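You operate a simulated robot arm through the tools that you are given. There is no shell and no other tool. Be economical: measure what you need, move in short steps, check, and stop when the job is done.

You are at the controls of a simulated two-armed robot. One attempt, no reset.

TASK
Pick up the pipe that says "T3" from the shelf under the plate rack with one hand, pass it to the other hand and put it on the middle shelf of the grey shelf unit. Set down upright: pipe.

It is judged by the outcome, as a careful person would: the job done as asked, and still so three seconds after it is handed in. It fails if anything else is knocked over, pushed out of place, dropped, spilled or broken.

THE ROBOT
Two 7-joint arms with two-finger parallel grippers on one trunk, on a base that drives. Base frame: it is fixed to the floor where the robot stands at the start and does not move with it; the origin is under the middle of the robot, x ahead of it, y to its left, z up. Units: cm, degrees, N and s.
The left shoulder is at the start at [7, 17.7, 62], the right one opposite. With the tool pointing down near the work surface each hand reaches from about 10 to 70 cm from the robot's upright axis, wherever it stands, measured 20 degrees to its own side. Places, roughly: middle shelf of the grey shelf unit [70, 90, 90]. Payload 3.43 kg a hand.
The TCP of each hand is the grasp point between the finger pads, 3 cm short of the fingertips. In the tool frame z runs along the fingers and y along their closing line. Largest opening 9.4 cm; finger width 2.8, thickness 1; the body of the gripper, 5 by 9.6 cm, starts 5.5 cm behind the TCP.
Orientation is told as [roll, pitch, yaw] about the base's x, y, z axes, in that order, counted from this pose: with the fingers straight down and closing along the base's y, the tool's x points along the base's -x, its y along +y and its z along -z.

THE INTERFACE
- The arms move only by the tool move_arm. It takes "left_increments", "right_increments" or both (then of equal length, played together; a hand with none holds still); each is a list of rows, each a list of 3 entries, a list of its own where there are three numbers: the shift along the tool's x, y, z in cm, then the turn, a rotation vector about the tool's x, y, z in degrees, then the finger opening in cm, from 0 to 9.4. In form: [[[x, y, z], [rx, ry, rz], grip], ...]. A call has 1 to 20 rows; each row is the pose to reach, as a shift and turn from the pose commanded when the call began, along the tool's axes at that moment. Each row takes 0.2 s and may step no farther than 5 cm and 8.6 degrees from the row before; otherwise, or with a gripper value out of range, the whole call is refused. Where a pose cannot be reached the arm comes as near as it can. A force on the tool above 40 N (or 10 N above the force at the start of the call, whichever is more), or a blocked arm, ends the call early, and 0.2 s more pass. Each finger travels about 15.3 cm/s and halts on what it meets, pressing with about 30 N; the grip force reading is that of the motor and also rises with nothing between the fingers. The clock runs only during rows and for 0.2 s after the last one: add rows that repeat a pose to give the fingers time. It gives the time, the measured TCP pose, the force on the tool (base axes), the opening and the grip force at its end, in the units of the frame above (readings bear some noise), with the torque about the TCP (base axes, N m) and any sound that the robot's microphone picked up.
- Cameras (640 x 400 px; columns grow to the right, rows downward): "scene" is now at [11.47, 1.02, 90.23]; the picture's right is [0.14, -0.99, 0.00], its down [-0.87, -0.12, -0.48] and it looks along [0.47, 0.07, -0.88] (base axes); focal length 258 px, centre (320, 200). "left" rides on the left gripper at [7.6, -1.4, -10.2] in its tool frame; the picture's right is [0.18, 0.98, 0.00], its down [-0.75, 0.14, -0.64] and it looks along [-0.63, 0.12, 0.77] (tool axes); focal length 243 px, centre (320, 200). "right" rides on the right gripper at [7.6, 1.4, -10.3] in its tool frame; the picture's right is [-0.18, 0.98, 0.00], its down [-0.75, -0.14, -0.64] and it looks along [-0.63, -0.12, 0.77] (tool axes); focal length 243 px, centre (320, 200). There is no depth. A picture from a camera that has moved, and an enlarged one, comes with that camera's place and axes in the base frame and with its lens.
- get_image(camera): a new picture of that camera. The clock stands still meanwhile.
- raise_lower(by): slides the trunk up (or, below 0, down) by that many cm; the arms and the scene camera ride with it, the base frame stays. It gives what a move gives, with no picture.
- steer(legs): drives the robot by 1 to 6 legs, each [ahead, turn to the left] in cm and degrees, along the robot's own axes; the way and the turn of a leg run together, so that a leg with both is an arc; at most 150 cm and 180 degrees a leg. The arms and the cameras ride along, it lands a little off, and it stops where it bumps. It gives what a move gives.
- aim_head(pan, tilt): turns the head with the scene camera to pan (to the left, within 86 degrees either way) and tilt (down, from -29 to 69), counted from straight ahead of the robot. It gives what a move gives.
- zoom(camera, box): a new picture of the part [left, top, right, bottom] of that camera's present view, enlarged. The clock stands still meanwhile.
- finish_job(): hands the job in; it is judged then, once.

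Work in short steps. Places have to be worked out from the pictures, the camera data and where the tool is seen: move nearer, look again, correct. Check each grasp and each placing, and mend what went wrong. You have 120 turns and 92 pictures in all, those below and enlarged ones among them. Open the grippers and draw the arms clear of the work before you hand the job in, unless the task says otherwise; then end with one line.

The tools are called after "Request:" as name(argument=value, ...) on one line, values as JSON. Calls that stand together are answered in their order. move_arm: Moves the arms, as the interface text tells. Its arguments: {"type":"object","properties":{"left_increments":{"type":"array"},"right_increments":{"type":"array"}},"required":[]} The other tools are called the same way: raise_lower (by) slides the trunk up or down; steer (legs) drives the base; aim_head (pan, tilt) turns the head that bears the scene camera; get_image (camera) takes a picture; zoom (camera, box) takes an enlarged picture of a part of a camera's view; finish_job () hands the job in.

At the start:

```text
time: 0.0
left_eef_pos: [28.2, 7.98, 47.31]
left_orientation: [0.0, 0.0, -0.2]
left_contact_force: [1.3, -0.7, -0.3]
left_wrist_torque: [0.02, -0.01, 0.0]
left_gripper_width: 9.39
left_grip_force: 0.2
right_eef_pos: [32.75, -14.45, 43.43]
right_orientation: [0.0, 0.0, 0.0]
right_contact_force: [0.3, -0.5, 0.4]
right_wrist_torque: [0.01, 0.0, 0.0]
right_gripper_width: 9.4
right_grip_force: 0.1
trunk travel left (down, up): [-20.0, 64.0]
robot x, y, heading: [0.13, 0.07, -0.1]
head pan, tilt: [8.0, 61.5]
```

scene: 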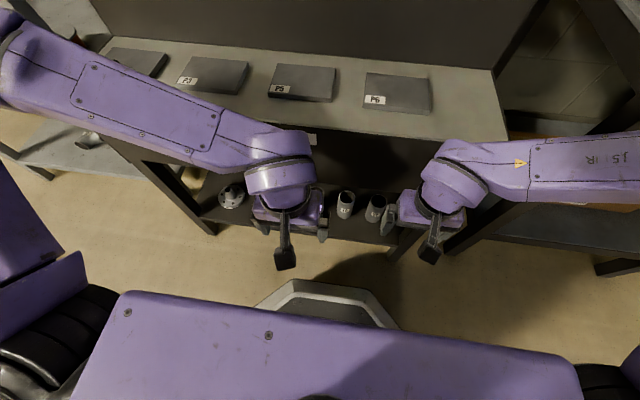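
right: 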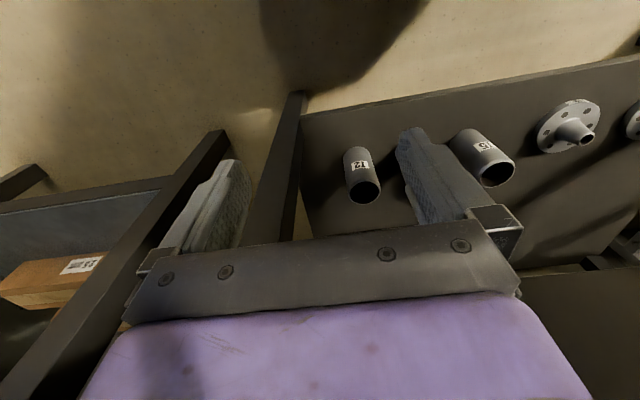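
left: 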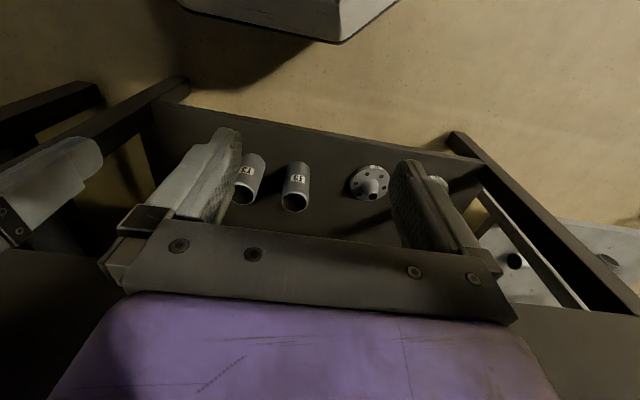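

I see two pipes on the lower shelf under the plate rack. I zoom in to read their labels and find where the shelf is.

Request:
zoom(camera="scene", box=[200, 150, 440, 270])

Request:
zoom(camera="right", box=[320, 90, 640, 290])

Request:
zoom(camera="left", box=[200, 120, 420, 240])

```text
2.67 times, centred on (320, 210) of scene
camera zoom: at [11.47, 1.02, 90.23], right [0.14, -0.99, 0.0], down [-0.87, -0.12, -0.48], along [0.47, 0.07, -0.88], focal length 688 px, centre (320, 173)
```

zoom: 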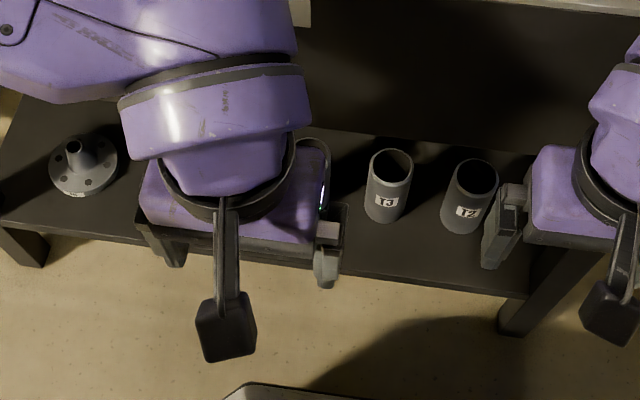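

```text
2.00 times, centred on (480, 190) of right
camera zoom: at [25.22, -13.03, 53.54], right [0.19, 0.98, 0.0], down [0.75, -0.14, 0.64], along [0.63, -0.12, -0.77], focal length 485 px, centre (0, 220)
```

zoom: 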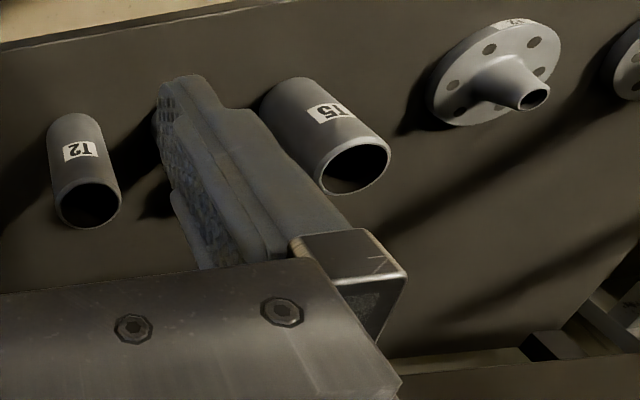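

```text
2.91 times, centred on (310, 180) of left
camera zoom: at [20.53, 6.63, 57.55], right [-0.18, 0.98, 0.0], down [0.75, 0.14, 0.64], along [0.63, 0.12, -0.77], focal length 706 px, centre (349, 258)
```

zoom: 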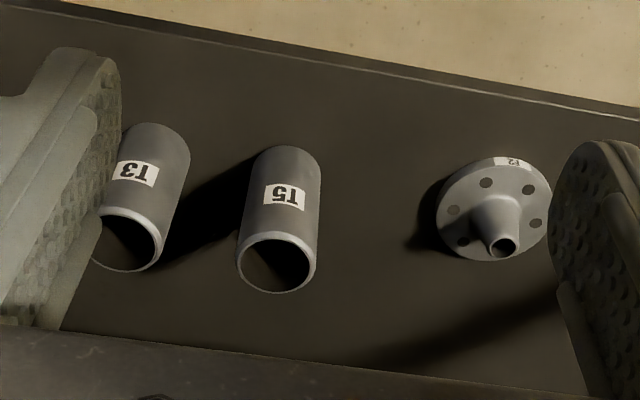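

T3 is the middle pipe. From two cameras its top is at about (48.9, -1.3, 24), the shelf is at z≈14, and the pipe is about 4.8 cm wide and 10 cm tall. Next I look at the rack from a flatter angle, and at the grey unit.

Request:
aim_head(pan=0, tilt=35)

Request:
get_image(camera="scene")

Request:
aim_head(pan=55, tilt=10)

Request:
get_image(camera="scene")

```text
time: 0.9
left_eef_pos: [28.24, 8.07, 47.25]
left_orientation: [-0.1, 0.0, -0.2]
left_contact_force: [-1.3, -0.6, 0.0]
left_wrist_torque: [-0.02, 0.01, 0.02]
left_gripper_width: 9.37
left_grip_force: 0.0
right_eef_pos: [32.87, -14.39, 43.31]
right_orientation: [0.0, 0.0, -0.1]
right_contact_force: [0.1, 0.1, 0.4]
right_wrist_torque: [-0.02, 0.01, 0.0]
right_gripper_width: 9.4
right_grip_force: 0.1
trunk travel left (down, up): [-20.0, 64.0]
robot x, y, heading: [0.42, 0.33, -0.1]
head pan, tilt: [0.0, 35.0]
```

```text
85 pictures are left
camera scene: at [13.84, 0.12, 93.83], right [0.0, -1.0, 0.0], down [-0.57, 0.0, -0.82], along [0.82, 0.0, -0.57], focal length 258 px, centre (320, 200)
```

scene: 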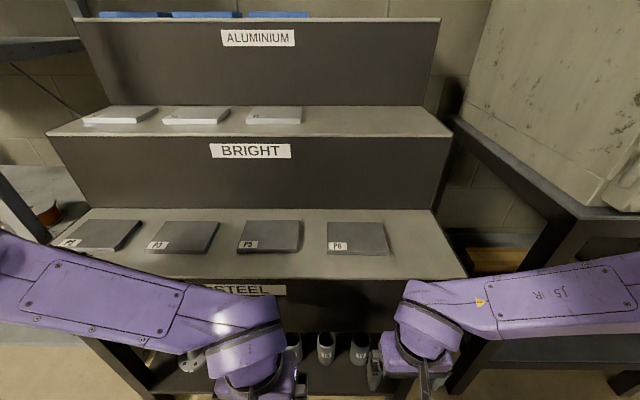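

```text
time: 2.1
left_eef_pos: [28.24, 8.0, 47.33]
left_orientation: [0.0, 0.0, -0.1]
left_contact_force: [-0.6, 0.3, 1.1]
left_wrist_torque: [0.0, 0.01, 0.01]
left_gripper_width: 9.39
left_grip_force: 0.0
right_eef_pos: [32.82, -14.54, 43.24]
right_orientation: [0.0, -0.1, -0.1]
right_contact_force: [0.2, 0.1, -0.3]
right_wrist_torque: [0.01, -0.01, 0.0]
right_gripper_width: 9.39
right_grip_force: 0.1
trunk travel left (down, up): [-20.0, 64.0]
robot x, y, heading: [-0.0, 0.4, -0.2]
head pan, tilt: [55.0, 10.0]
```

```text
84 pictures are left
camera scene: at [10.38, 7.73, 97.85], right [0.82, -0.57, 0.0], down [-0.1, -0.14, -0.98], along [0.57, 0.81, -0.17], focal length 258 px, centre (320, 200)
```

scene: 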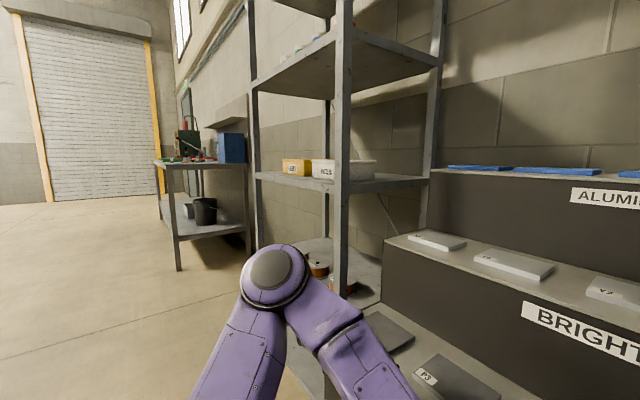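

The steel tier's front edge is at about x 41, z 57, so the lower shelf has plenty of headroom. I zoom in on the middle shelf of the grey unit to find free space.

Request:
zoom(camera="scene", box=[230, 120, 450, 240])

```text
2.91 times, centred on (340, 180) of scene
camera zoom: at [10.38, 7.73, 97.85], right [0.82, -0.57, 0.0], down [-0.1, -0.14, -0.98], along [0.57, 0.81, -0.17], focal length 750 px, centre (262, 258)
```

zoom: 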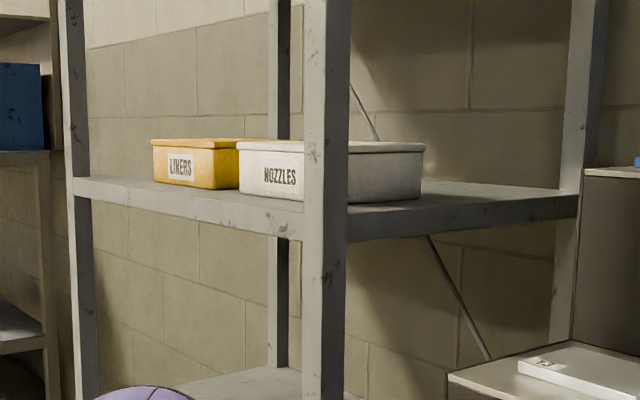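

The grey unit's shelf has its front edge at roughly x 55 and 35 cm of clearance above. T2 and T5 sit about 9 cm either side of T3. I move the left hand aside and bring the right hand to a pre-grasp in front of T3, pitched to point 30° below horizontal.

Request:
move_arm(left_increments=[[[0, 2, -0.6], [0, 0, 0], 9.4], [[0, 4, -1.2], [0, 0, 0], 9.4], [[0, 6, -1.8], [0, 0, 0], 9.4], [[0, 8, -2.4], [0, 0, 0], 9.4], [[0, 10, -3], [0, 0, 0], 9.4], [[0, 12, -3.6], [0, 0, 0], 9.4], [[0, 14, -4.2], [0, 0, 0], 9.4], [[0, 15, -5], [0, 0, 0], 9.4], [[0, 15, -5], [0, 0, 0], 9.4], [[0, 15, -5], [0, 0, 0], 9.4]], right_increments=[[[1, 1, 0], [0, -6, 0], 8], [[2, 2, 0], [0, -12, 0], 7], [[2, 3.5, 1], [0, -18, 0], 6.6], [[2, 5, 3], [0, -24, 0], 6.6], [[2, 6.5, 5], [0, -30, 0], 6.6], [[2, 8, 7], [0, -36, 0], 6.6], [[2, 9.5, 9], [0, -42, 0], 6.6], [[2, 11, 11], [0, -48, 0], 6.6], [[1.5, 12.3, 13], [0, -54, 0], 6.6], [[1, 13.2, 15], [0, -60, 0], 6.6]])

Request:
aim_head(pan=0, tilt=60)

Request:
get_image(camera="scene")

Request:
get_image(camera="right")

```text
time: 4.3
left_eef_pos: [30.27, 22.79, 52.98]
left_orientation: [0.0, -0.1, -0.2]
left_contact_force: [0.0, -0.1, -0.5]
left_wrist_torque: [-0.01, -0.02, 0.0]
left_gripper_width: 9.41
left_grip_force: 0.1
left hand out of reach, approached as far as the arm can: row 3, 4, 5, 6, 7, 8, 9, 10
right_eef_pos: [31.68, -1.43, 28.31]
right_orientation: [-0.1, -59.9, 0.2]
right_contact_force: [-5.0, -2.2, 8.5]
right_wrist_torque: [0.01, 1.53, 0.4]
right_gripper_width: 6.59
right_grip_force: 0.0
right hand out of reach, approached as far as the arm can: row 2, 3, 4, 5, 6
trunk travel left (down, up): [-20.0, 64.0]
robot x, y, heading: [0.35, 0.12, -0.2]
head pan, tilt: [55.0, 10.0]
```

```text
time: 5.6
left_eef_pos: [30.18, 22.81, 52.97]
left_orientation: [0.0, 0.0, -0.1]
left_contact_force: [0.6, 0.5, -0.2]
left_wrist_torque: [-0.02, 0.01, -0.03]
left_gripper_width: 9.38
left_grip_force: 0.1
right_eef_pos: [31.8, -1.47, 28.31]
right_orientation: [0.1, -60.0, -0.1]
right_contact_force: [-3.8, 2.0, 7.6]
right_wrist_torque: [0.16, 1.33, -0.23]
right_gripper_width: 6.58
right_grip_force: 0.2
trunk travel left (down, up): [-20.0, 64.0]
robot x, y, heading: [-0.12, 0.09, 0.0]
head pan, tilt: [0.0, 60.0]
```

```text
82 pictures are left
camera scene: at [11.68, 0.14, 90.42], right [0.0, -1.0, 0.0], down [-0.87, 0.0, -0.5], along [0.5, 0.0, -0.87], focal length 258 px, centre (320, 200)
```

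scene: 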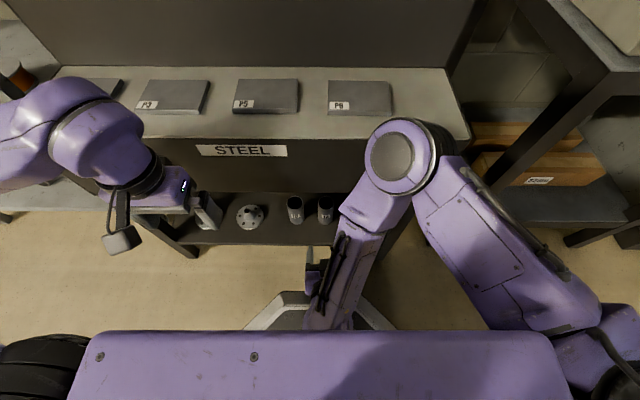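

```text
81 pictures are left
camera right: at [19.14, -0.06, 26.74], right [0.09, 0.98, 0.16], down [-0.18, -0.14, 0.97], along [0.98, -0.12, 0.16], focal length 243 px, centre (320, 200)
```

right: 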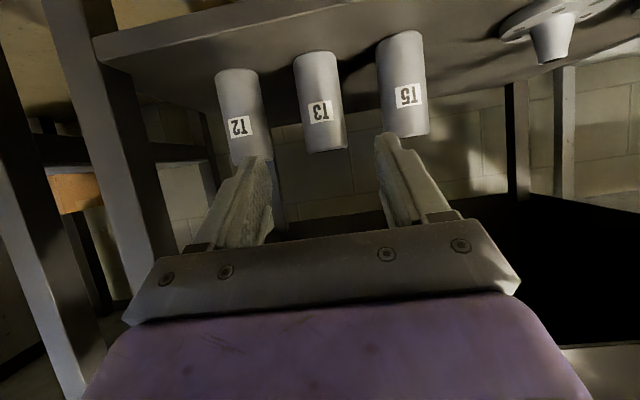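

The right hand reads a steady load, so its camera is probably pressed against the robot's own trunk, and the elbow is close to the rack. I'm standing too near, so I back up.

Request:
steer(legs=[[-20, 0]])

Request:
get_image(camera="scene")

```text
time: 7.2
left_eef_pos: [9.81, 22.73, 52.89]
left_orientation: [0.1, 0.0, -0.1]
left_contact_force: [0.3, 0.1, 0.1]
left_wrist_torque: [0.03, -0.01, -0.01]
left_gripper_width: 9.41
left_grip_force: 0.2
right_eef_pos: [11.4, -1.5, 28.23]
right_orientation: [0.0, -60.0, 0.0]
right_contact_force: [0.7, 0.1, 17.1]
right_wrist_torque: [0.19, 2.46, -0.03]
right_gripper_width: 6.58
right_grip_force: 0.1
trunk travel left (down, up): [-20.0, 64.0]
robot x, y, heading: [-20.4, -0.19, 0.0]
head pan, tilt: [0.0, 60.0]
```

```text
80 pictures are left
camera scene: at [-8.74, 0.14, 90.42], right [0.0, -1.0, 0.0], down [-0.87, 0.0, -0.5], along [0.5, 0.0, -0.87], focal length 258 px, centre (320, 200)
```

scene: 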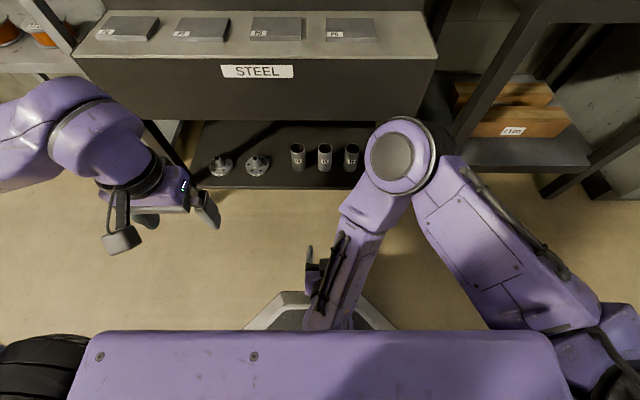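

There's more space now. I move the right hand forward partway and check.

Request:
move_arm(right_increments=[[[-1, 0, 2.5], [0, 0, 0], 6.6], [[-2, 0, 5], [0, 0, 0], 6.6], [[-3, 0, 7.5], [0, 0, 0], 6.6], [[-4, 0, 10], [0, 0, 0], 6.6], [[-5, 0, 12.5], [0, 0, 0], 6.6], [[-6, 0, 15], [0, 0, 0], 6.6]])

Request:
get_image(camera="scene")

Request:
get_image(camera="right")

```text
time: 7.5
left_eef_pos: [9.91, 22.73, 53.07]
left_orientation: [0.0, 0.1, -0.2]
left_contact_force: [-0.3, -0.3, 0.5]
left_wrist_torque: [0.02, 0.02, -0.01]
left_gripper_width: 9.39
left_grip_force: 0.0
right_eef_pos: [11.9, -1.35, 28.12]
right_orientation: [0.3, -59.6, -0.1]
right_contact_force: [7.5, -2.6, 16.1]
right_wrist_torque: [0.04, 2.19, 0.35]
right_gripper_width: 6.59
right_grip_force: 0.0
trunk travel left (down, up): [-20.0, 64.0]
robot x, y, heading: [-20.26, -0.02, -0.6]
head pan, tilt: [0.0, 60.0]
stopped in row 1 (right hand): the force on the tool passed its limit at 52 N (the readings are from after the stop); the commanded pose is now the measured one
```

```text
79 pictures are left
camera scene: at [-8.71, 0.13, 90.41], right [0.0, -1.0, 0.0], down [-0.87, 0.0, -0.5], along [0.5, 0.0, -0.87], focal length 258 px, centre (320, 200)
```

scene: 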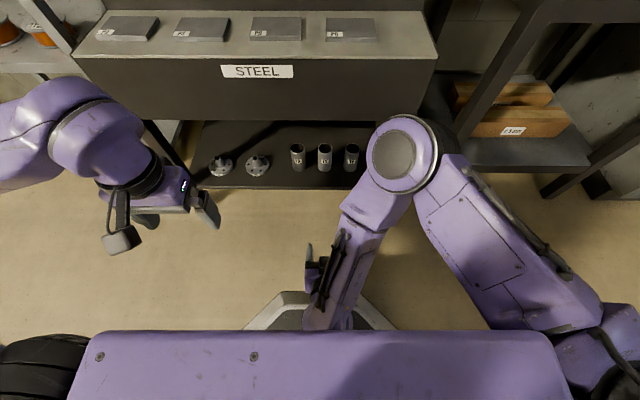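

```text
78 pictures are left
camera right: at [-0.79, -0.01, 26.72], right [0.09, 0.98, 0.16], down [-0.17, -0.14, 0.97], along [0.98, -0.12, 0.16], focal length 243 px, centre (320, 200)
```

right: 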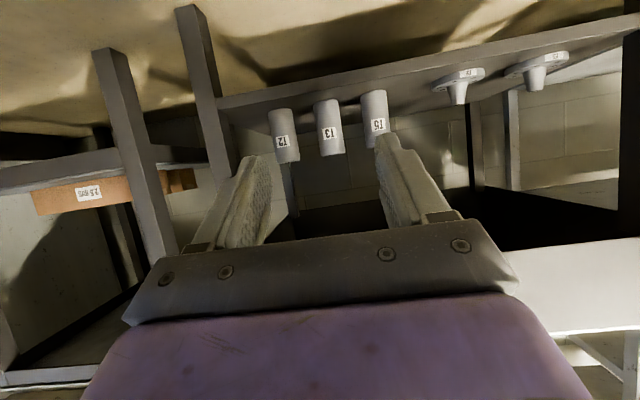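

The load pushes the tool up and forward, so the gripper's camera is resting on the robot's base. I lift up along the tool's -x to free it.

Request:
move_arm(right_increments=[[[-1.5, 0, 0], [0, 0, 0], 6.6], [[-3, 0, 0], [0, 0, 0], 6.6], [[-4.5, 0, 0], [0, 0, 0], 6.6], [[-6, 0, 0.5], [0, 0, 0], 6.6], [[-7.5, 0, 1], [0, 0, 0], 6.6], [[-9, 0, 2], [0, 0, 0], 6.6]])

```text
time: 8.9
left_eef_pos: [9.82, 22.78, 53.02]
left_orientation: [0.0, 0.1, -0.1]
left_contact_force: [1.1, 0.3, -0.3]
left_wrist_torque: [0.0, 0.01, -0.01]
left_gripper_width: 9.38
left_grip_force: 0.0
right_eef_pos: [18.23, -1.34, 34.77]
right_orientation: [0.3, -59.4, 0.1]
right_contact_force: [-0.3, 1.0, -0.8]
right_wrist_torque: [-0.02, -0.01, -0.01]
right_gripper_width: 6.6
right_grip_force: 0.1
trunk travel left (down, up): [-20.0, 64.0]
robot x, y, heading: [-20.02, -0.13, -0.1]
head pan, tilt: [0.0, 60.0]
```

It's free now. I go forward along the tool axis to the pre-grasp at about (37.5, -1.3, 24).

Request:
move_arm(right_increments=[[[0, 0, 2.5], [0, 0, 0], 6.6], [[0, 0, 5], [0, 0, 0], 6.6], [[0, 0, 7.5], [0, 0, 0], 6.6], [[-0.2, 0, 10], [0, 0, 0], 6.6], [[-0.4, 0, 12.5], [0, 0, 0], 6.6], [[-0.4, 0, 15], [0, 0, 0], 6.6], [[-0.4, 0, 17.5], [0, 0, 0], 6.6], [[-0.4, 0, 20], [0, 0, 0], 6.6], [[-0.4, 0, 22], [0, 0, 0], 6.6], [[-0.4, 0, 22], [0, 0, 0], 6.6]])

Request:
get_image(camera="scene")

Request:
get_image(camera="right")

```text
time: 11.1
left_eef_pos: [9.79, 22.83, 52.99]
left_orientation: [0.1, 0.1, -0.1]
left_contact_force: [-1.1, 0.3, -0.3]
left_wrist_torque: [0.0, -0.01, 0.02]
left_gripper_width: 9.38
left_grip_force: 0.0
right_eef_pos: [37.3, -1.04, 24.18]
right_orientation: [0.3, -59.5, -0.1]
right_contact_force: [-0.6, -0.1, 0.3]
right_wrist_torque: [-0.03, 0.01, -0.01]
right_gripper_width: 6.59
right_grip_force: 0.0
trunk travel left (down, up): [-20.0, 64.0]
robot x, y, heading: [-20.19, 0.04, -0.2]
head pan, tilt: [0.0, 60.0]
```

```text
77 pictures are left
camera scene: at [-8.69, 0.13, 90.41], right [0.0, -1.0, 0.0], down [-0.87, 0.0, -0.5], along [0.5, 0.0, -0.87], focal length 258 px, centre (320, 200)
```

scene: 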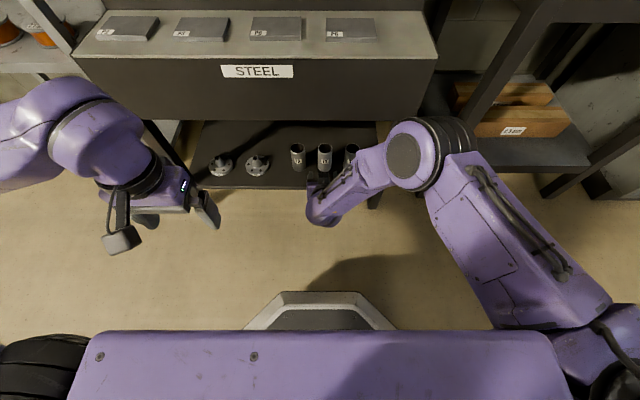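

```text
76 pictures are left
camera right: at [24.67, 0.35, 22.78], right [0.09, 0.98, 0.16], down [-0.17, -0.14, 0.97], along [0.98, -0.11, 0.15], focal length 243 px, centre (320, 200)
```

right: 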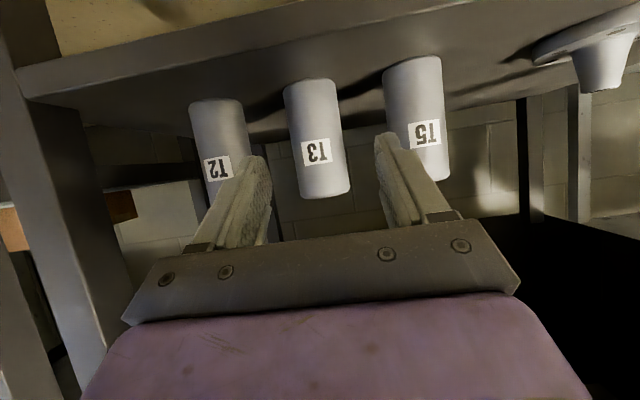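

T3's axis comes out at about (48.6, -1.6), spanning z 15.7 to 25.5. I correct sideways by half a centimetre and advance halfway.

Request:
move_arm(right_increments=[[[-0.6, -0.3, 1], [0, 0, 0], 6.6], [[-1.3, -0.5, 2], [0, 0, 0], 6.6], [[-1.3, -0.5, 4], [0, 0, 0], 6.6], [[-1.3, -0.5, 6], [0, 0, 0], 6.6], [[-1.3, -0.5, 6], [0, 0, 0], 6.6]])

Request:
get_image(camera="right")

Request:
zoom(camera="scene", box=[250, 110, 410, 230])

```text
time: 12.3
left_eef_pos: [9.91, 22.72, 52.99]
left_orientation: [-0.1, 0.0, -0.2]
left_contact_force: [0.7, 0.5, -0.9]
left_wrist_torque: [0.02, -0.04, -0.02]
left_gripper_width: 9.38
left_grip_force: 0.1
right_eef_pos: [43.07, -1.77, 22.06]
right_orientation: [0.3, -59.5, 0.1]
right_contact_force: [0.6, 0.8, 0.8]
right_wrist_torque: [-0.02, 0.03, 0.01]
right_gripper_width: 6.57
right_grip_force: 0.1
trunk travel left (down, up): [-20.0, 64.0]
robot x, y, heading: [-20.69, -0.07, -0.1]
head pan, tilt: [0.0, 60.0]
```

```text
75 pictures are left
camera right: at [30.39, -0.46, 20.64], right [0.09, 0.98, 0.16], down [-0.17, -0.14, 0.98], along [0.98, -0.11, 0.15], focal length 243 px, centre (320, 200)
```

right: 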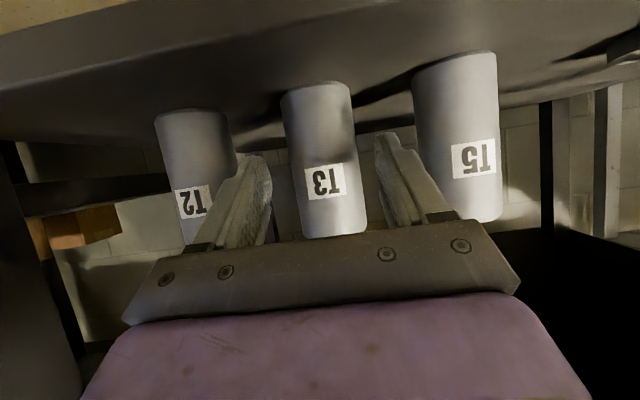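

```text
3.33 times, centred on (330, 170) of scene
camera zoom: at [-8.69, 0.13, 90.41], right [0.0, -1.0, 0.0], down [-0.87, 0.0, -0.5], along [0.5, 0.0, -0.87], focal length 860 px, centre (287, 300)
```

zoom: 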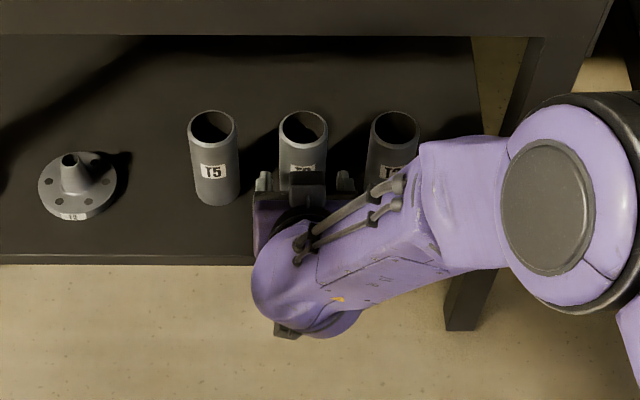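

The fingers straddle T3 evenly. I advance the last 5.2 cm and close.

Request:
move_arm(right_increments=[[[-0.1, 0.1, 1.5], [0, 0, 0], 6.6], [[-0.2, 0.1, 3], [0, 0, 0], 6.6], [[-0.2, 0.1, 4.3], [0, 0, 0], 6.6], [[-0.2, 0.1, 5.2], [0, 0, 0], 6.6], [[-0.2, 0.1, 5.2], [0, 0, 0], 6.6], [[-0.2, 0.1, 5.2], [0, 0, 0], 5.6], [[-0.2, 0.1, 5.2], [0, 0, 0], 4.6], [[-0.2, 0.1, 5.2], [0, 0, 0], 3.5], [[-0.2, 0.1, 5.2], [0, 0, 0], 3.0], [[-0.2, 0.1, 5.2], [0, 0, 0], 3.0]])

Request:
get_image(camera="right")

```text
time: 14.5
left_eef_pos: [9.83, 22.79, 52.94]
left_orientation: [0.1, 0.2, -0.1]
left_contact_force: [0.1, -0.7, 0.1]
left_wrist_torque: [-0.02, 0.02, 0.02]
left_gripper_width: 9.39
left_grip_force: 0.2
right_eef_pos: [47.68, -1.72, 19.61]
right_orientation: [0.3, -59.6, -0.1]
right_contact_force: [-0.6, 1.0, -0.4]
right_wrist_torque: [0.02, -0.04, 0.0]
right_gripper_width: 5.22
right_grip_force: 29.8
trunk travel left (down, up): [-20.0, 64.0]
robot x, y, heading: [-20.56, -0.32, -0.1]
head pan, tilt: [0.0, 60.0]
```

```text
73 pictures are left
camera right: at [35.0, -0.36, 18.23], right [0.09, 0.98, 0.16], down [-0.17, -0.14, 0.97], along [0.98, -0.11, 0.15], focal length 243 px, centre (320, 200)
```

right: 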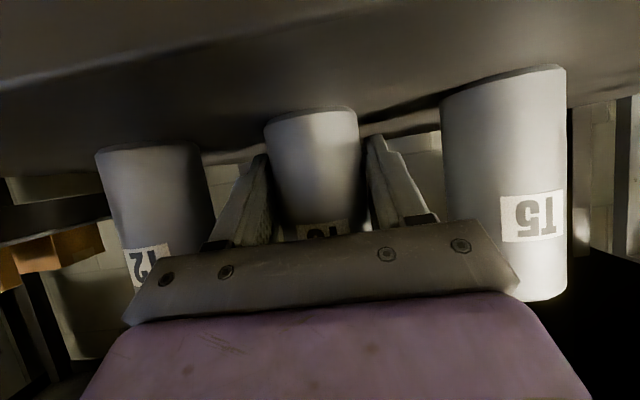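

It grips at 5.2 cm with 30 N. I lift straight up 3 cm and then pull back and up out of the shelf.

Request:
move_arm(right_increments=[[[-0.87, 0, -0.5], [0, 0, 0], 3], [[-1.73, 0, -1], [0, 0, 0], 3], [[-2.6, 0, -1.5], [0, 0, 0], 3], [[-2.6, 0, -1.5], [0, 0, 0], 3]])

Request:
get_image(camera="right")

```text
time: 15.5
left_eef_pos: [9.97, 22.82, 52.96]
left_orientation: [0.0, 0.1, 0.0]
left_contact_force: [0.6, -0.1, 0.3]
left_wrist_torque: [-0.01, -0.04, 0.02]
left_gripper_width: 9.43
left_grip_force: 0.0
right_eef_pos: [47.62, -2.06, 22.52]
right_orientation: [0.1, -59.4, 0.0]
right_contact_force: [-1.0, 0.2, -3.3]
right_wrist_torque: [0.02, 0.04, -0.02]
right_gripper_width: 5.2
right_grip_force: 30.0
trunk travel left (down, up): [-20.0, 64.0]
robot x, y, heading: [-20.21, 0.37, -0.2]
head pan, tilt: [0.0, 60.0]
```

```text
72 pictures are left
camera right: at [34.99, -0.61, 21.1], right [0.09, 0.98, 0.16], down [-0.17, -0.14, 0.98], along [0.98, -0.11, 0.15], focal length 243 px, centre (320, 200)
```

right: 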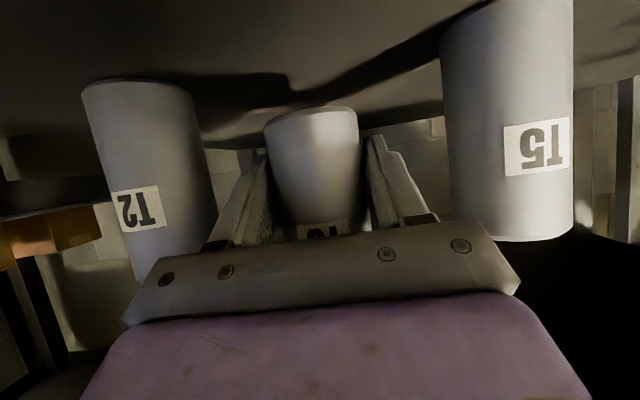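

T3 is held clear of the shelf. I pull it straight back, away from the neighbours.

Request:
move_arm(right_increments=[[[0.7, 0, -1.9], [0, 0, 0], 3], [[1.4, 0, -3.8], [0, 0, 0], 3], [[2.1, 0, -5.7], [0, 0, 0], 3], [[2.8, 0, -7.6], [0, 0, 0], 3], [[3.5, 0, -9.5], [0, 0, 0], 3], [[4.2, 0, -11.4], [0, 0, 0], 3], [[4.8, 0, -13.3], [0, 0, 0], 3], [[5.4, 0, -15.4], [0, 0, 0], 3]])

Request:
get_image(camera="scene")

```text
time: 17.3
left_eef_pos: [9.8, 22.88, 52.86]
left_orientation: [0.1, 0.2, -0.1]
left_contact_force: [-0.2, 0.3, 0.4]
left_wrist_torque: [-0.04, -0.02, -0.02]
left_gripper_width: 9.41
left_grip_force: 0.1
right_eef_pos: [31.78, -1.64, 25.8]
right_orientation: [0.2, -59.4, -0.1]
right_contact_force: [-0.2, 0.3, -3.7]
right_wrist_torque: [-0.01, 0.01, -0.01]
right_gripper_width: 5.2
right_grip_force: 30.0
trunk travel left (down, up): [-20.0, 64.0]
robot x, y, heading: [-20.67, 0.11, 0.1]
head pan, tilt: [0.0, 60.0]
```

```text
71 pictures are left
camera scene: at [-8.66, 0.13, 90.4], right [0.0, -1.0, 0.0], down [-0.87, 0.0, -0.5], along [0.5, 0.0, -0.87], focal length 258 px, centre (320, 200)
```

scene: 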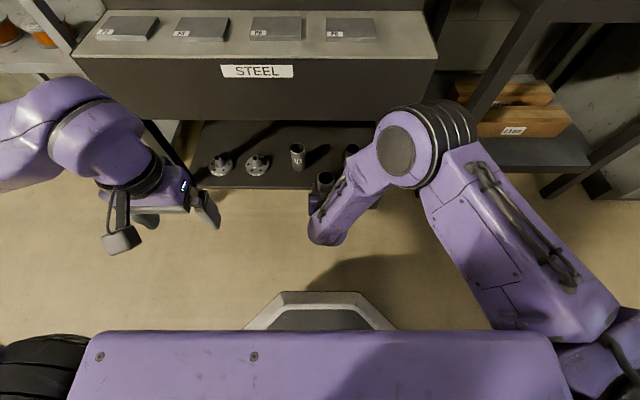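

Next I'll back away for room to hand over. First I check the floor on the left.

Request:
aim_head(pan=80, tilt=25)

Request:
get_image(camera="scene")

Request:
aim_head(pan=-80, tilt=25)

Request:
get_image(camera="scene")

```text
time: 18.8
left_eef_pos: [9.79, 22.84, 52.98]
left_orientation: [0.0, 0.1, -0.1]
left_contact_force: [-0.1, 0.0, -0.9]
left_wrist_torque: [-0.02, -0.01, 0.02]
left_gripper_width: 9.39
left_grip_force: 0.1
right_eef_pos: [31.77, -1.57, 25.69]
right_orientation: [0.2, -59.4, 0.0]
right_contact_force: [0.4, 0.7, -3.8]
right_wrist_torque: [-0.03, -0.01, -0.01]
right_gripper_width: 5.19
right_grip_force: 30.4
trunk travel left (down, up): [-20.0, 64.0]
robot x, y, heading: [-20.47, -0.12, -0.2]
head pan, tilt: [80.0, 25.0]
```

```text
70 pictures are left
camera scene: at [-13.71, 9.21, 95.41], right [0.98, -0.18, 0.0], down [-0.07, -0.42, -0.91], along [0.16, 0.89, -0.42], focal length 258 px, centre (320, 200)
```

scene: 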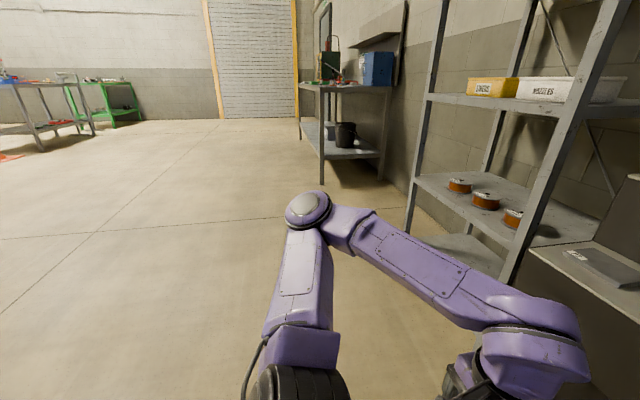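

```text
time: 21.3
left_eef_pos: [9.91, 22.79, 52.99]
left_orientation: [0.0, 0.1, -0.1]
left_contact_force: [0.1, 0.0, -0.6]
left_wrist_torque: [-0.01, -0.05, 0.0]
left_gripper_width: 9.36
left_grip_force: 0.1
right_eef_pos: [31.81, -1.68, 25.81]
right_orientation: [0.1, -59.4, 0.0]
right_contact_force: [0.2, 0.2, -3.7]
right_wrist_torque: [0.01, 0.01, 0.0]
right_gripper_width: 5.2
right_grip_force: 30.3
trunk travel left (down, up): [-20.0, 64.0]
robot x, y, heading: [-20.43, -0.06, -0.2]
head pan, tilt: [-80.0, 25.0]
```

```text
69 pictures are left
camera scene: at [-13.73, -8.93, 95.41], right [-0.98, -0.17, 0.0], down [-0.07, 0.42, -0.91], along [0.16, -0.89, -0.42], focal length 258 px, centre (320, 200)
```

scene: 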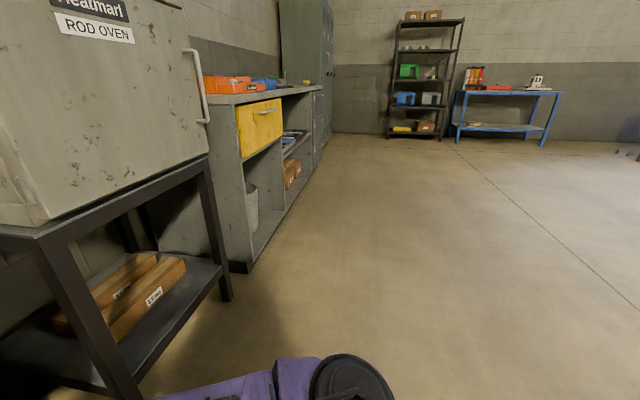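

The floor is clear. I reverse, turn left, drive along to face the grey unit, and turn back.

Request:
steer(legs=[[-25, 0], [0, 90], [78, 0], [0, -90]])

Request:
aim_head(pan=0, tilt=20)

Request:
get_image(camera="scene")

```text
time: 34.6
left_eef_pos: [-13.96, 100.15, 53.08]
left_orientation: [0.1, 0.1, -1.4]
left_contact_force: [-0.7, -0.8, 0.2]
left_wrist_torque: [-0.01, -0.03, 0.02]
left_gripper_width: 9.4
left_grip_force: 0.1
right_eef_pos: [7.32, 75.07, 25.71]
right_orientation: [0.2, -59.4, -1.3]
right_contact_force: [-0.6, -0.4, -4.1]
right_wrist_torque: [0.01, 0.0, 0.0]
right_gripper_width: 5.19
right_grip_force: 29.8
trunk travel left (down, up): [-20.0, 64.0]
robot x, y, heading: [-44.79, 78.12, -1.1]
head pan, tilt: [-80.0, 25.0]
```

```text
time: 36.1
left_eef_pos: [-13.85, 100.16, 52.99]
left_orientation: [0.0, 0.2, -1.5]
left_contact_force: [-0.6, 1.2, -0.3]
left_wrist_torque: [0.02, 0.0, 0.01]
left_gripper_width: 9.41
left_grip_force: 0.0
right_eef_pos: [7.3, 75.15, 25.67]
right_orientation: [0.1, -59.4, -1.3]
right_contact_force: [-0.2, -0.3, -4.1]
right_wrist_torque: [0.02, -0.01, 0.01]
right_gripper_width: 5.23
right_grip_force: 30.0
trunk travel left (down, up): [-20.0, 64.0]
robot x, y, heading: [-44.6, 78.15, -1.5]
head pan, tilt: [0.0, 20.0]
```

```text
68 pictures are left
camera scene: at [-30.39, 77.86, 96.21], right [-0.02, -1.0, 0.0], down [-0.34, 0.01, -0.94], along [0.94, -0.02, -0.34], focal length 258 px, centre (320, 200)
```

scene: 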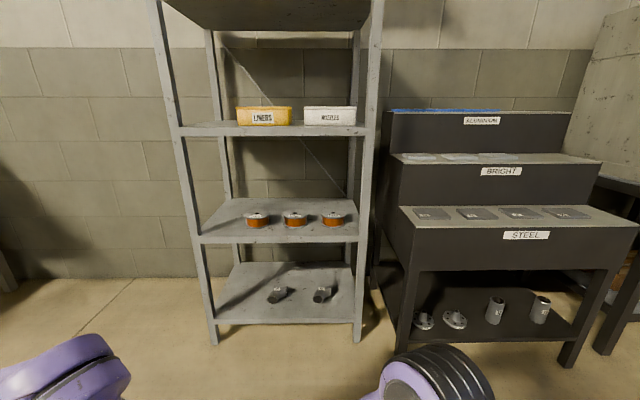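

The middle shelf (z≈89) holds LINERS and NOZZLES, and it is free on the left at about y 105–119. I do the handover here in open space: raise the right hand in front of the chest and yaw it 60° left about the vertical, so the pipe stays upright.

Request:
move_arm(right_increments=[[[-1.3, 0, -2.5], [-6.5, 0, -3.75], 3], [[-2.6, 0, -5], [-13, 0, -7.5], 3], [[-3.9, 0, -7.5], [-19.5, 0, -11.25], 3], [[-5.2, 0, -10], [-26, 0, -15], 3], [[-6.5, 0, -12.5], [-32.5, 0, -18.75], 3], [[-7.8, 0, -15], [-39, 0, -22.5], 3], [[-9.1, -0.5, -17.5], [-45.5, 0, -26.25], 3], [[-10.5, -1, -19.9], [-52, 0, -30], 3], [[-10.5, -1, -19.9], [-52, 0, -30], 3]])

Request:
aim_head(pan=0, tilt=50)

Request:
get_image(camera="scene")

Request:
get_image(camera="left")

```text
time: 38.1
left_eef_pos: [-14.0, 100.06, 52.81]
left_orientation: [0.0, 0.2, -1.4]
left_contact_force: [-0.2, -0.5, -0.7]
left_wrist_torque: [0.02, 0.0, 0.01]
left_gripper_width: 9.41
left_grip_force: 0.0
right_eef_pos: [-4.19, 74.29, 44.75]
right_orientation: [1.1, -59.8, 58.1]
right_contact_force: [-0.2, -0.7, -4.0]
right_wrist_torque: [0.0, -0.02, 0.02]
right_gripper_width: 5.2
right_grip_force: 30.0
trunk travel left (down, up): [-20.0, 64.0]
robot x, y, heading: [-44.8, 78.12, -1.3]
head pan, tilt: [0.0, 20.0]
```

```text
time: 39.1
left_eef_pos: [-13.99, 100.15, 53.07]
left_orientation: [0.0, 0.0, -1.4]
left_contact_force: [-0.6, -0.7, -0.2]
left_wrist_torque: [-0.01, 0.02, 0.03]
left_gripper_width: 9.38
left_grip_force: 0.0
right_eef_pos: [-4.19, 74.36, 44.62]
right_orientation: [1.1, -59.8, 58.0]
right_contact_force: [-0.3, -0.2, -3.5]
right_wrist_torque: [-0.02, 0.03, -0.02]
right_gripper_width: 5.21
right_grip_force: 30.2
trunk travel left (down, up): [-20.0, 64.0]
robot x, y, heading: [-44.88, 77.78, -1.4]
head pan, tilt: [0.0, 50.0]
```

```text
67 pictures are left
camera scene: at [-32.01, 77.9, 91.67], right [-0.02, -1.0, 0.0], down [-0.77, 0.02, -0.64], along [0.64, -0.02, -0.77], focal length 258 px, centre (320, 200)
```

scene: 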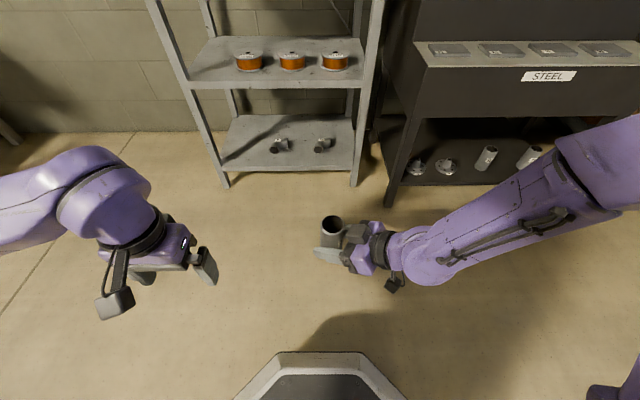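

```text
66 pictures are left
camera left: at [-21.7, 98.92, 63.25], right [-0.16, 0.99, 0.0], down [0.76, 0.12, 0.64], along [0.63, 0.1, -0.77], focal length 243 px, centre (320, 200)
```

left: 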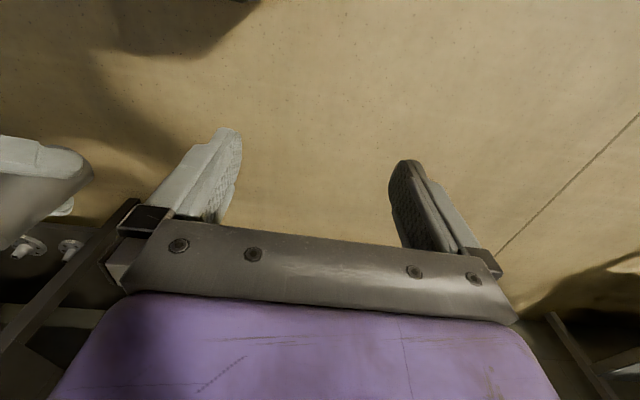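

The pipe is upright with its axis at about (-3.7, 75.1) and its top at z≈50.4. I turn the right hand further so it points left. The left hand goes horizontal pointing right, opposite it and clear of it for now.

Request:
move_arm(left_increments=[[[-0.5, 0, 0], [4.62, -4.62, 4.62], 9], [[-1, 0, 0], [9.24, -9.24, 9.24], 8.6], [[-1.6, 0, 0], [13.86, -13.86, 13.86], 8], [[-2.1, 0, 0], [18.48, -18.48, 18.48], 7.6], [[-2.7, 0, 0], [23.1, -23.1, 23.1], 7.6], [[-3.2, 0, 0], [27.72, -27.72, 27.72], 7.6], [[-3.7, 0, 0], [32.34, -32.34, 32.34], 7.6], [[-4.3, 0, 0], [36.96, -36.96, 36.96], 7.6], [[-4.8, 0, 0], [41.58, -41.58, 41.58], 7.6], [[-5.3, 0, 0], [46.2, -46.2, 46.2], 7.6], [[-5.9, 0, 0], [50.82, -50.82, 50.82], 7.6], [[-6.4, 0, 0], [55.44, -55.44, 55.44], 7.6], [[-6.9, -0.5, 0], [60.06, -60.06, 60.06], 7.6], [[-7.5, -1, 0], [64.68, -64.68, 64.68], 7.6], [[-8, -2, 0], [69.3, -69.3, 69.3], 7.6]], right_increments=[[[0, 0, 0], [-5.85, 0, -3.4], 3], [[0, 0, 0], [-11.7, 0, -6.8], 3], [[0, 0, 0], [-17.5, 0, -10.2], 3], [[0, 0, 0], [-23.3, 0, -13.6], 3], [[0, 0, 0], [-23.3, 0, -13.6], 3], [[0, 0, 0], [-23.3, 0, -13.6], 3], [[0, 0, 0], [-23.3, 0, -13.6], 3], [[0, 0, 0], [-23.3, 0, -13.6], 3], [[0, 0, 0], [-23.3, 0, -13.6], 3], [[0, 0, 0], [-23.3, 0, -13.6], 3], [[0, 0, 0], [-23.3, 0, -13.6], 3], [[0, 0, 0], [-23.3, 0, -13.6], 3], [[0, 0, 0], [-23.3, 0, -13.6], 3], [[0, 0, 0], [-23.3, 0, -13.6], 3], [[0, 0, 0], [-23.3, 0, -13.6], 3]])

Request:
get_image(camera="scene")

Request:
get_image(camera="left")

```text
time: 42.3
left_eef_pos: [-5.86, 97.95, 52.83]
left_orientation: [-161.8, -90.0, 70.4]
left_contact_force: [-0.4, 0.0, 0.1]
left_wrist_torque: [-0.02, -0.01, 0.03]
left_gripper_width: 7.57
left_grip_force: 0.1
left hand out of reach, approached as far as the arm can: row 1, 2, 3, 4, 5, 6, 7, 8, 9, 10, 11
right_eef_pos: [-4.48, 74.35, 44.82]
right_orientation: [0.8, -60.0, 85.1]
right_contact_force: [-0.6, 0.2, -4.4]
right_wrist_torque: [-0.01, -0.01, 0.01]
right_gripper_width: 5.21
right_grip_force: 30.2
trunk travel left (down, up): [-20.0, 64.0]
robot x, y, heading: [-45.16, 77.84, -1.5]
head pan, tilt: [0.0, 50.0]
```

```text
65 pictures are left
camera scene: at [-32.0, 77.94, 91.66], right [-0.02, -1.0, 0.0], down [-0.77, 0.02, -0.64], along [0.64, -0.02, -0.77], focal length 258 px, centre (320, 200)
```

scene: 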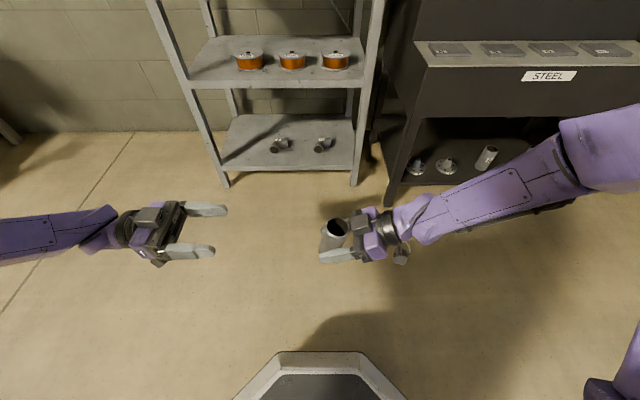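

```text
64 pictures are left
camera left: at [-7.1, 108.19, 45.19], right [0.98, -0.03, -0.18], down [0.16, 0.64, 0.75], along [0.1, -0.77, 0.63], focal length 243 px, centre (320, 200)
```

left: 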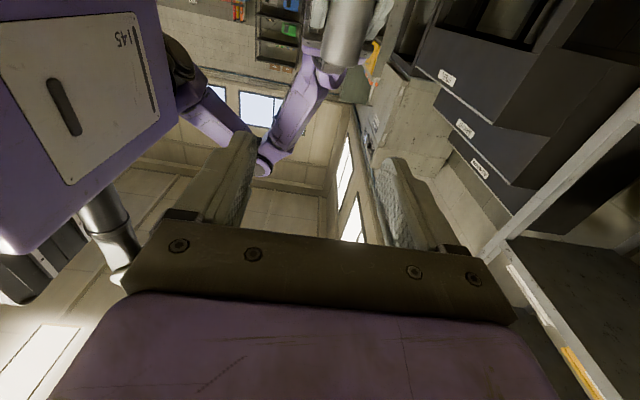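

Left is horizontal and opposite. The pipe may be leaning in the grip, so I zoom in on it from the scene camera.

Request:
zoom(camera="scene", box=[280, 190, 420, 280])

Request:
get_image(camera="right")

```text
4.44 times, centred on (350, 235) of scene
camera zoom: at [-32.0, 77.94, 91.66], right [-0.02, -1.0, 0.0], down [-0.77, 0.02, -0.64], along [0.64, -0.02, -0.77], focal length 1146 px, centre (187, 44)
```

zoom: 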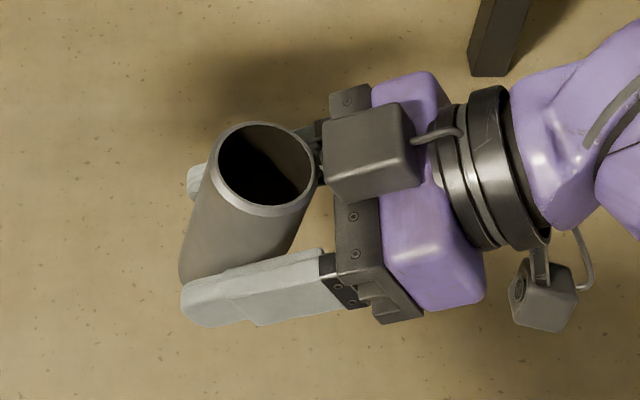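

```text
62 pictures are left
camera right: at [-6.74, 61.85, 43.27], right [-0.97, 0.16, 0.17], down [0.14, -0.19, 0.97], along [0.19, 0.97, 0.16], focal length 243 px, centre (320, 200)
```

right: 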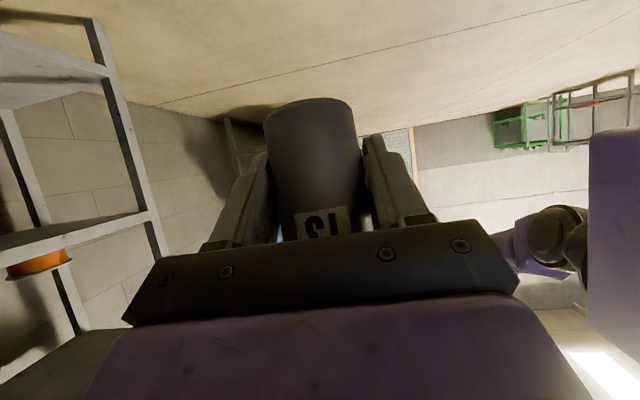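

The pipe has slipped about 10° about the finger axis, with its top toward the right hand. I pitch the right hand down by 10° slowly to stand it upright, then look.

Request:
move_arm(right_increments=[[[0, 0, 0], [0, 1.5, 0], 2], [[0, 0, 0], [0, 3.5, 0], 2], [[0, 0, 0], [0, 5.5, 0], 2], [[0, 0, 0], [0, 7.5, 0], 2], [[0, 0, 0], [0, 9, 0], 2], [[0, 0, 0], [0, 10, 0], 2], [[0, 0, 0], [0, 10, 0], 2]])

Request:
zoom(camera="scene", box=[280, 190, 420, 280])

```text
time: 43.9
left_eef_pos: [-5.82, 97.85, 52.85]
left_orientation: [-140.5, -89.9, 49.1]
left_contact_force: [1.1, -0.1, -0.1]
left_wrist_torque: [0.0, 0.01, 0.0]
left_gripper_width: 7.59
left_grip_force: 0.1
right_eef_pos: [-4.39, 74.47, 44.85]
right_orientation: [0.7, -50.0, 85.3]
right_contact_force: [0.5, 0.2, -3.8]
right_wrist_torque: [0.01, 0.03, -0.01]
right_gripper_width: 5.19
right_grip_force: 30.4
trunk travel left (down, up): [-20.0, 64.0]
robot x, y, heading: [-44.57, 77.93, -1.0]
head pan, tilt: [0.0, 50.0]
```

```text
4.44 times, centred on (350, 235) of scene
camera zoom: at [-32.01, 77.9, 91.66], right [-0.02, -1.0, 0.0], down [-0.77, 0.02, -0.64], along [0.64, -0.02, -0.77], focal length 1146 px, centre (187, 44)
```

zoom: 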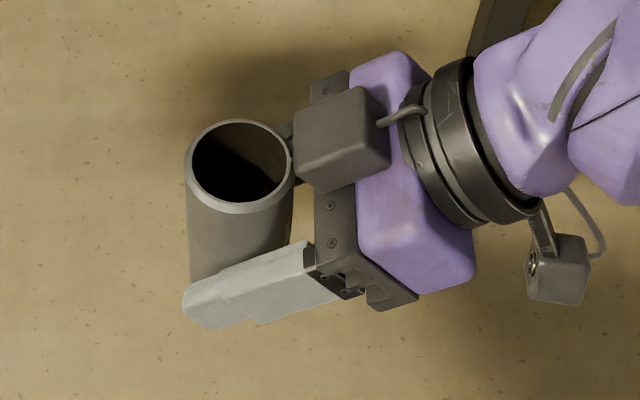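

Now it looks upright, with its axis at about (-4.5, 75.0) and top at z≈50.6. I bring the left hand to 9 cm off at z≈48.7 and check.

Request:
move_arm(left_increments=[[[1, 0.5, 2], [0, 0, 0], 7.6], [[2, 1, 4], [0, 0, 0], 7.6], [[3, 1.5, 6], [0, 0, 0], 7.6], [[4.1, 1.85, 8], [0, 0, 0], 7.6], [[4.1, 1.85, 10], [0, 0, 0], 7.6], [[4.1, 1.85, 12], [0, 0, 0], 7.6], [[4.1, 1.85, 12], [0, 0, 0], 7.6]])

Request:
get_image(camera="left")

Request:
zoom(camera="scene", box=[220, 180, 400, 290])

```text
time: 45.5
left_eef_pos: [-4.56, 85.93, 48.97]
left_orientation: [-127.2, -89.9, 35.7]
left_contact_force: [-0.6, 0.1, -0.7]
left_wrist_torque: [0.01, -0.02, 0.05]
left_gripper_width: 7.57
left_grip_force: 0.1
right_eef_pos: [-4.5, 74.38, 44.97]
right_orientation: [0.7, -50.1, 85.4]
right_contact_force: [0.5, 0.0, -4.0]
right_wrist_torque: [-0.01, -0.02, -0.01]
right_gripper_width: 5.22
right_grip_force: 30.0
trunk travel left (down, up): [-20.0, 64.0]
robot x, y, heading: [-44.76, 78.17, -1.6]
head pan, tilt: [0.0, 50.0]
```

```text
60 pictures are left
camera left: at [-5.77, 96.11, 41.36], right [0.98, -0.03, -0.19], down [0.16, 0.64, 0.75], along [0.1, -0.77, 0.63], focal length 243 px, centre (320, 200)
```

left: 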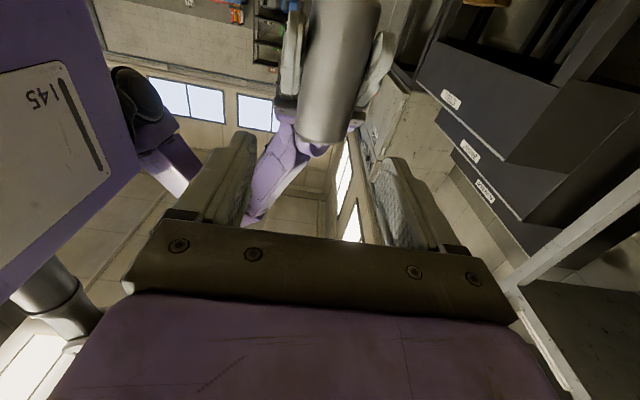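

```text
3.56 times, centred on (310, 235) of scene
camera zoom: at [-32.01, 77.89, 91.66], right [-0.02, -1.0, 0.0], down [-0.77, 0.02, -0.64], along [0.64, -0.02, -0.77], focal length 917 px, centre (356, 76)
```

zoom: 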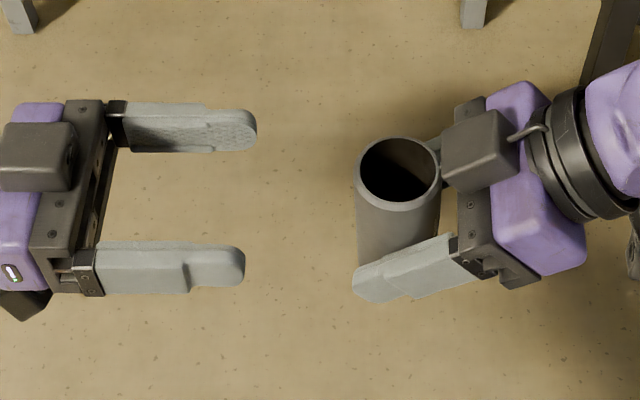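

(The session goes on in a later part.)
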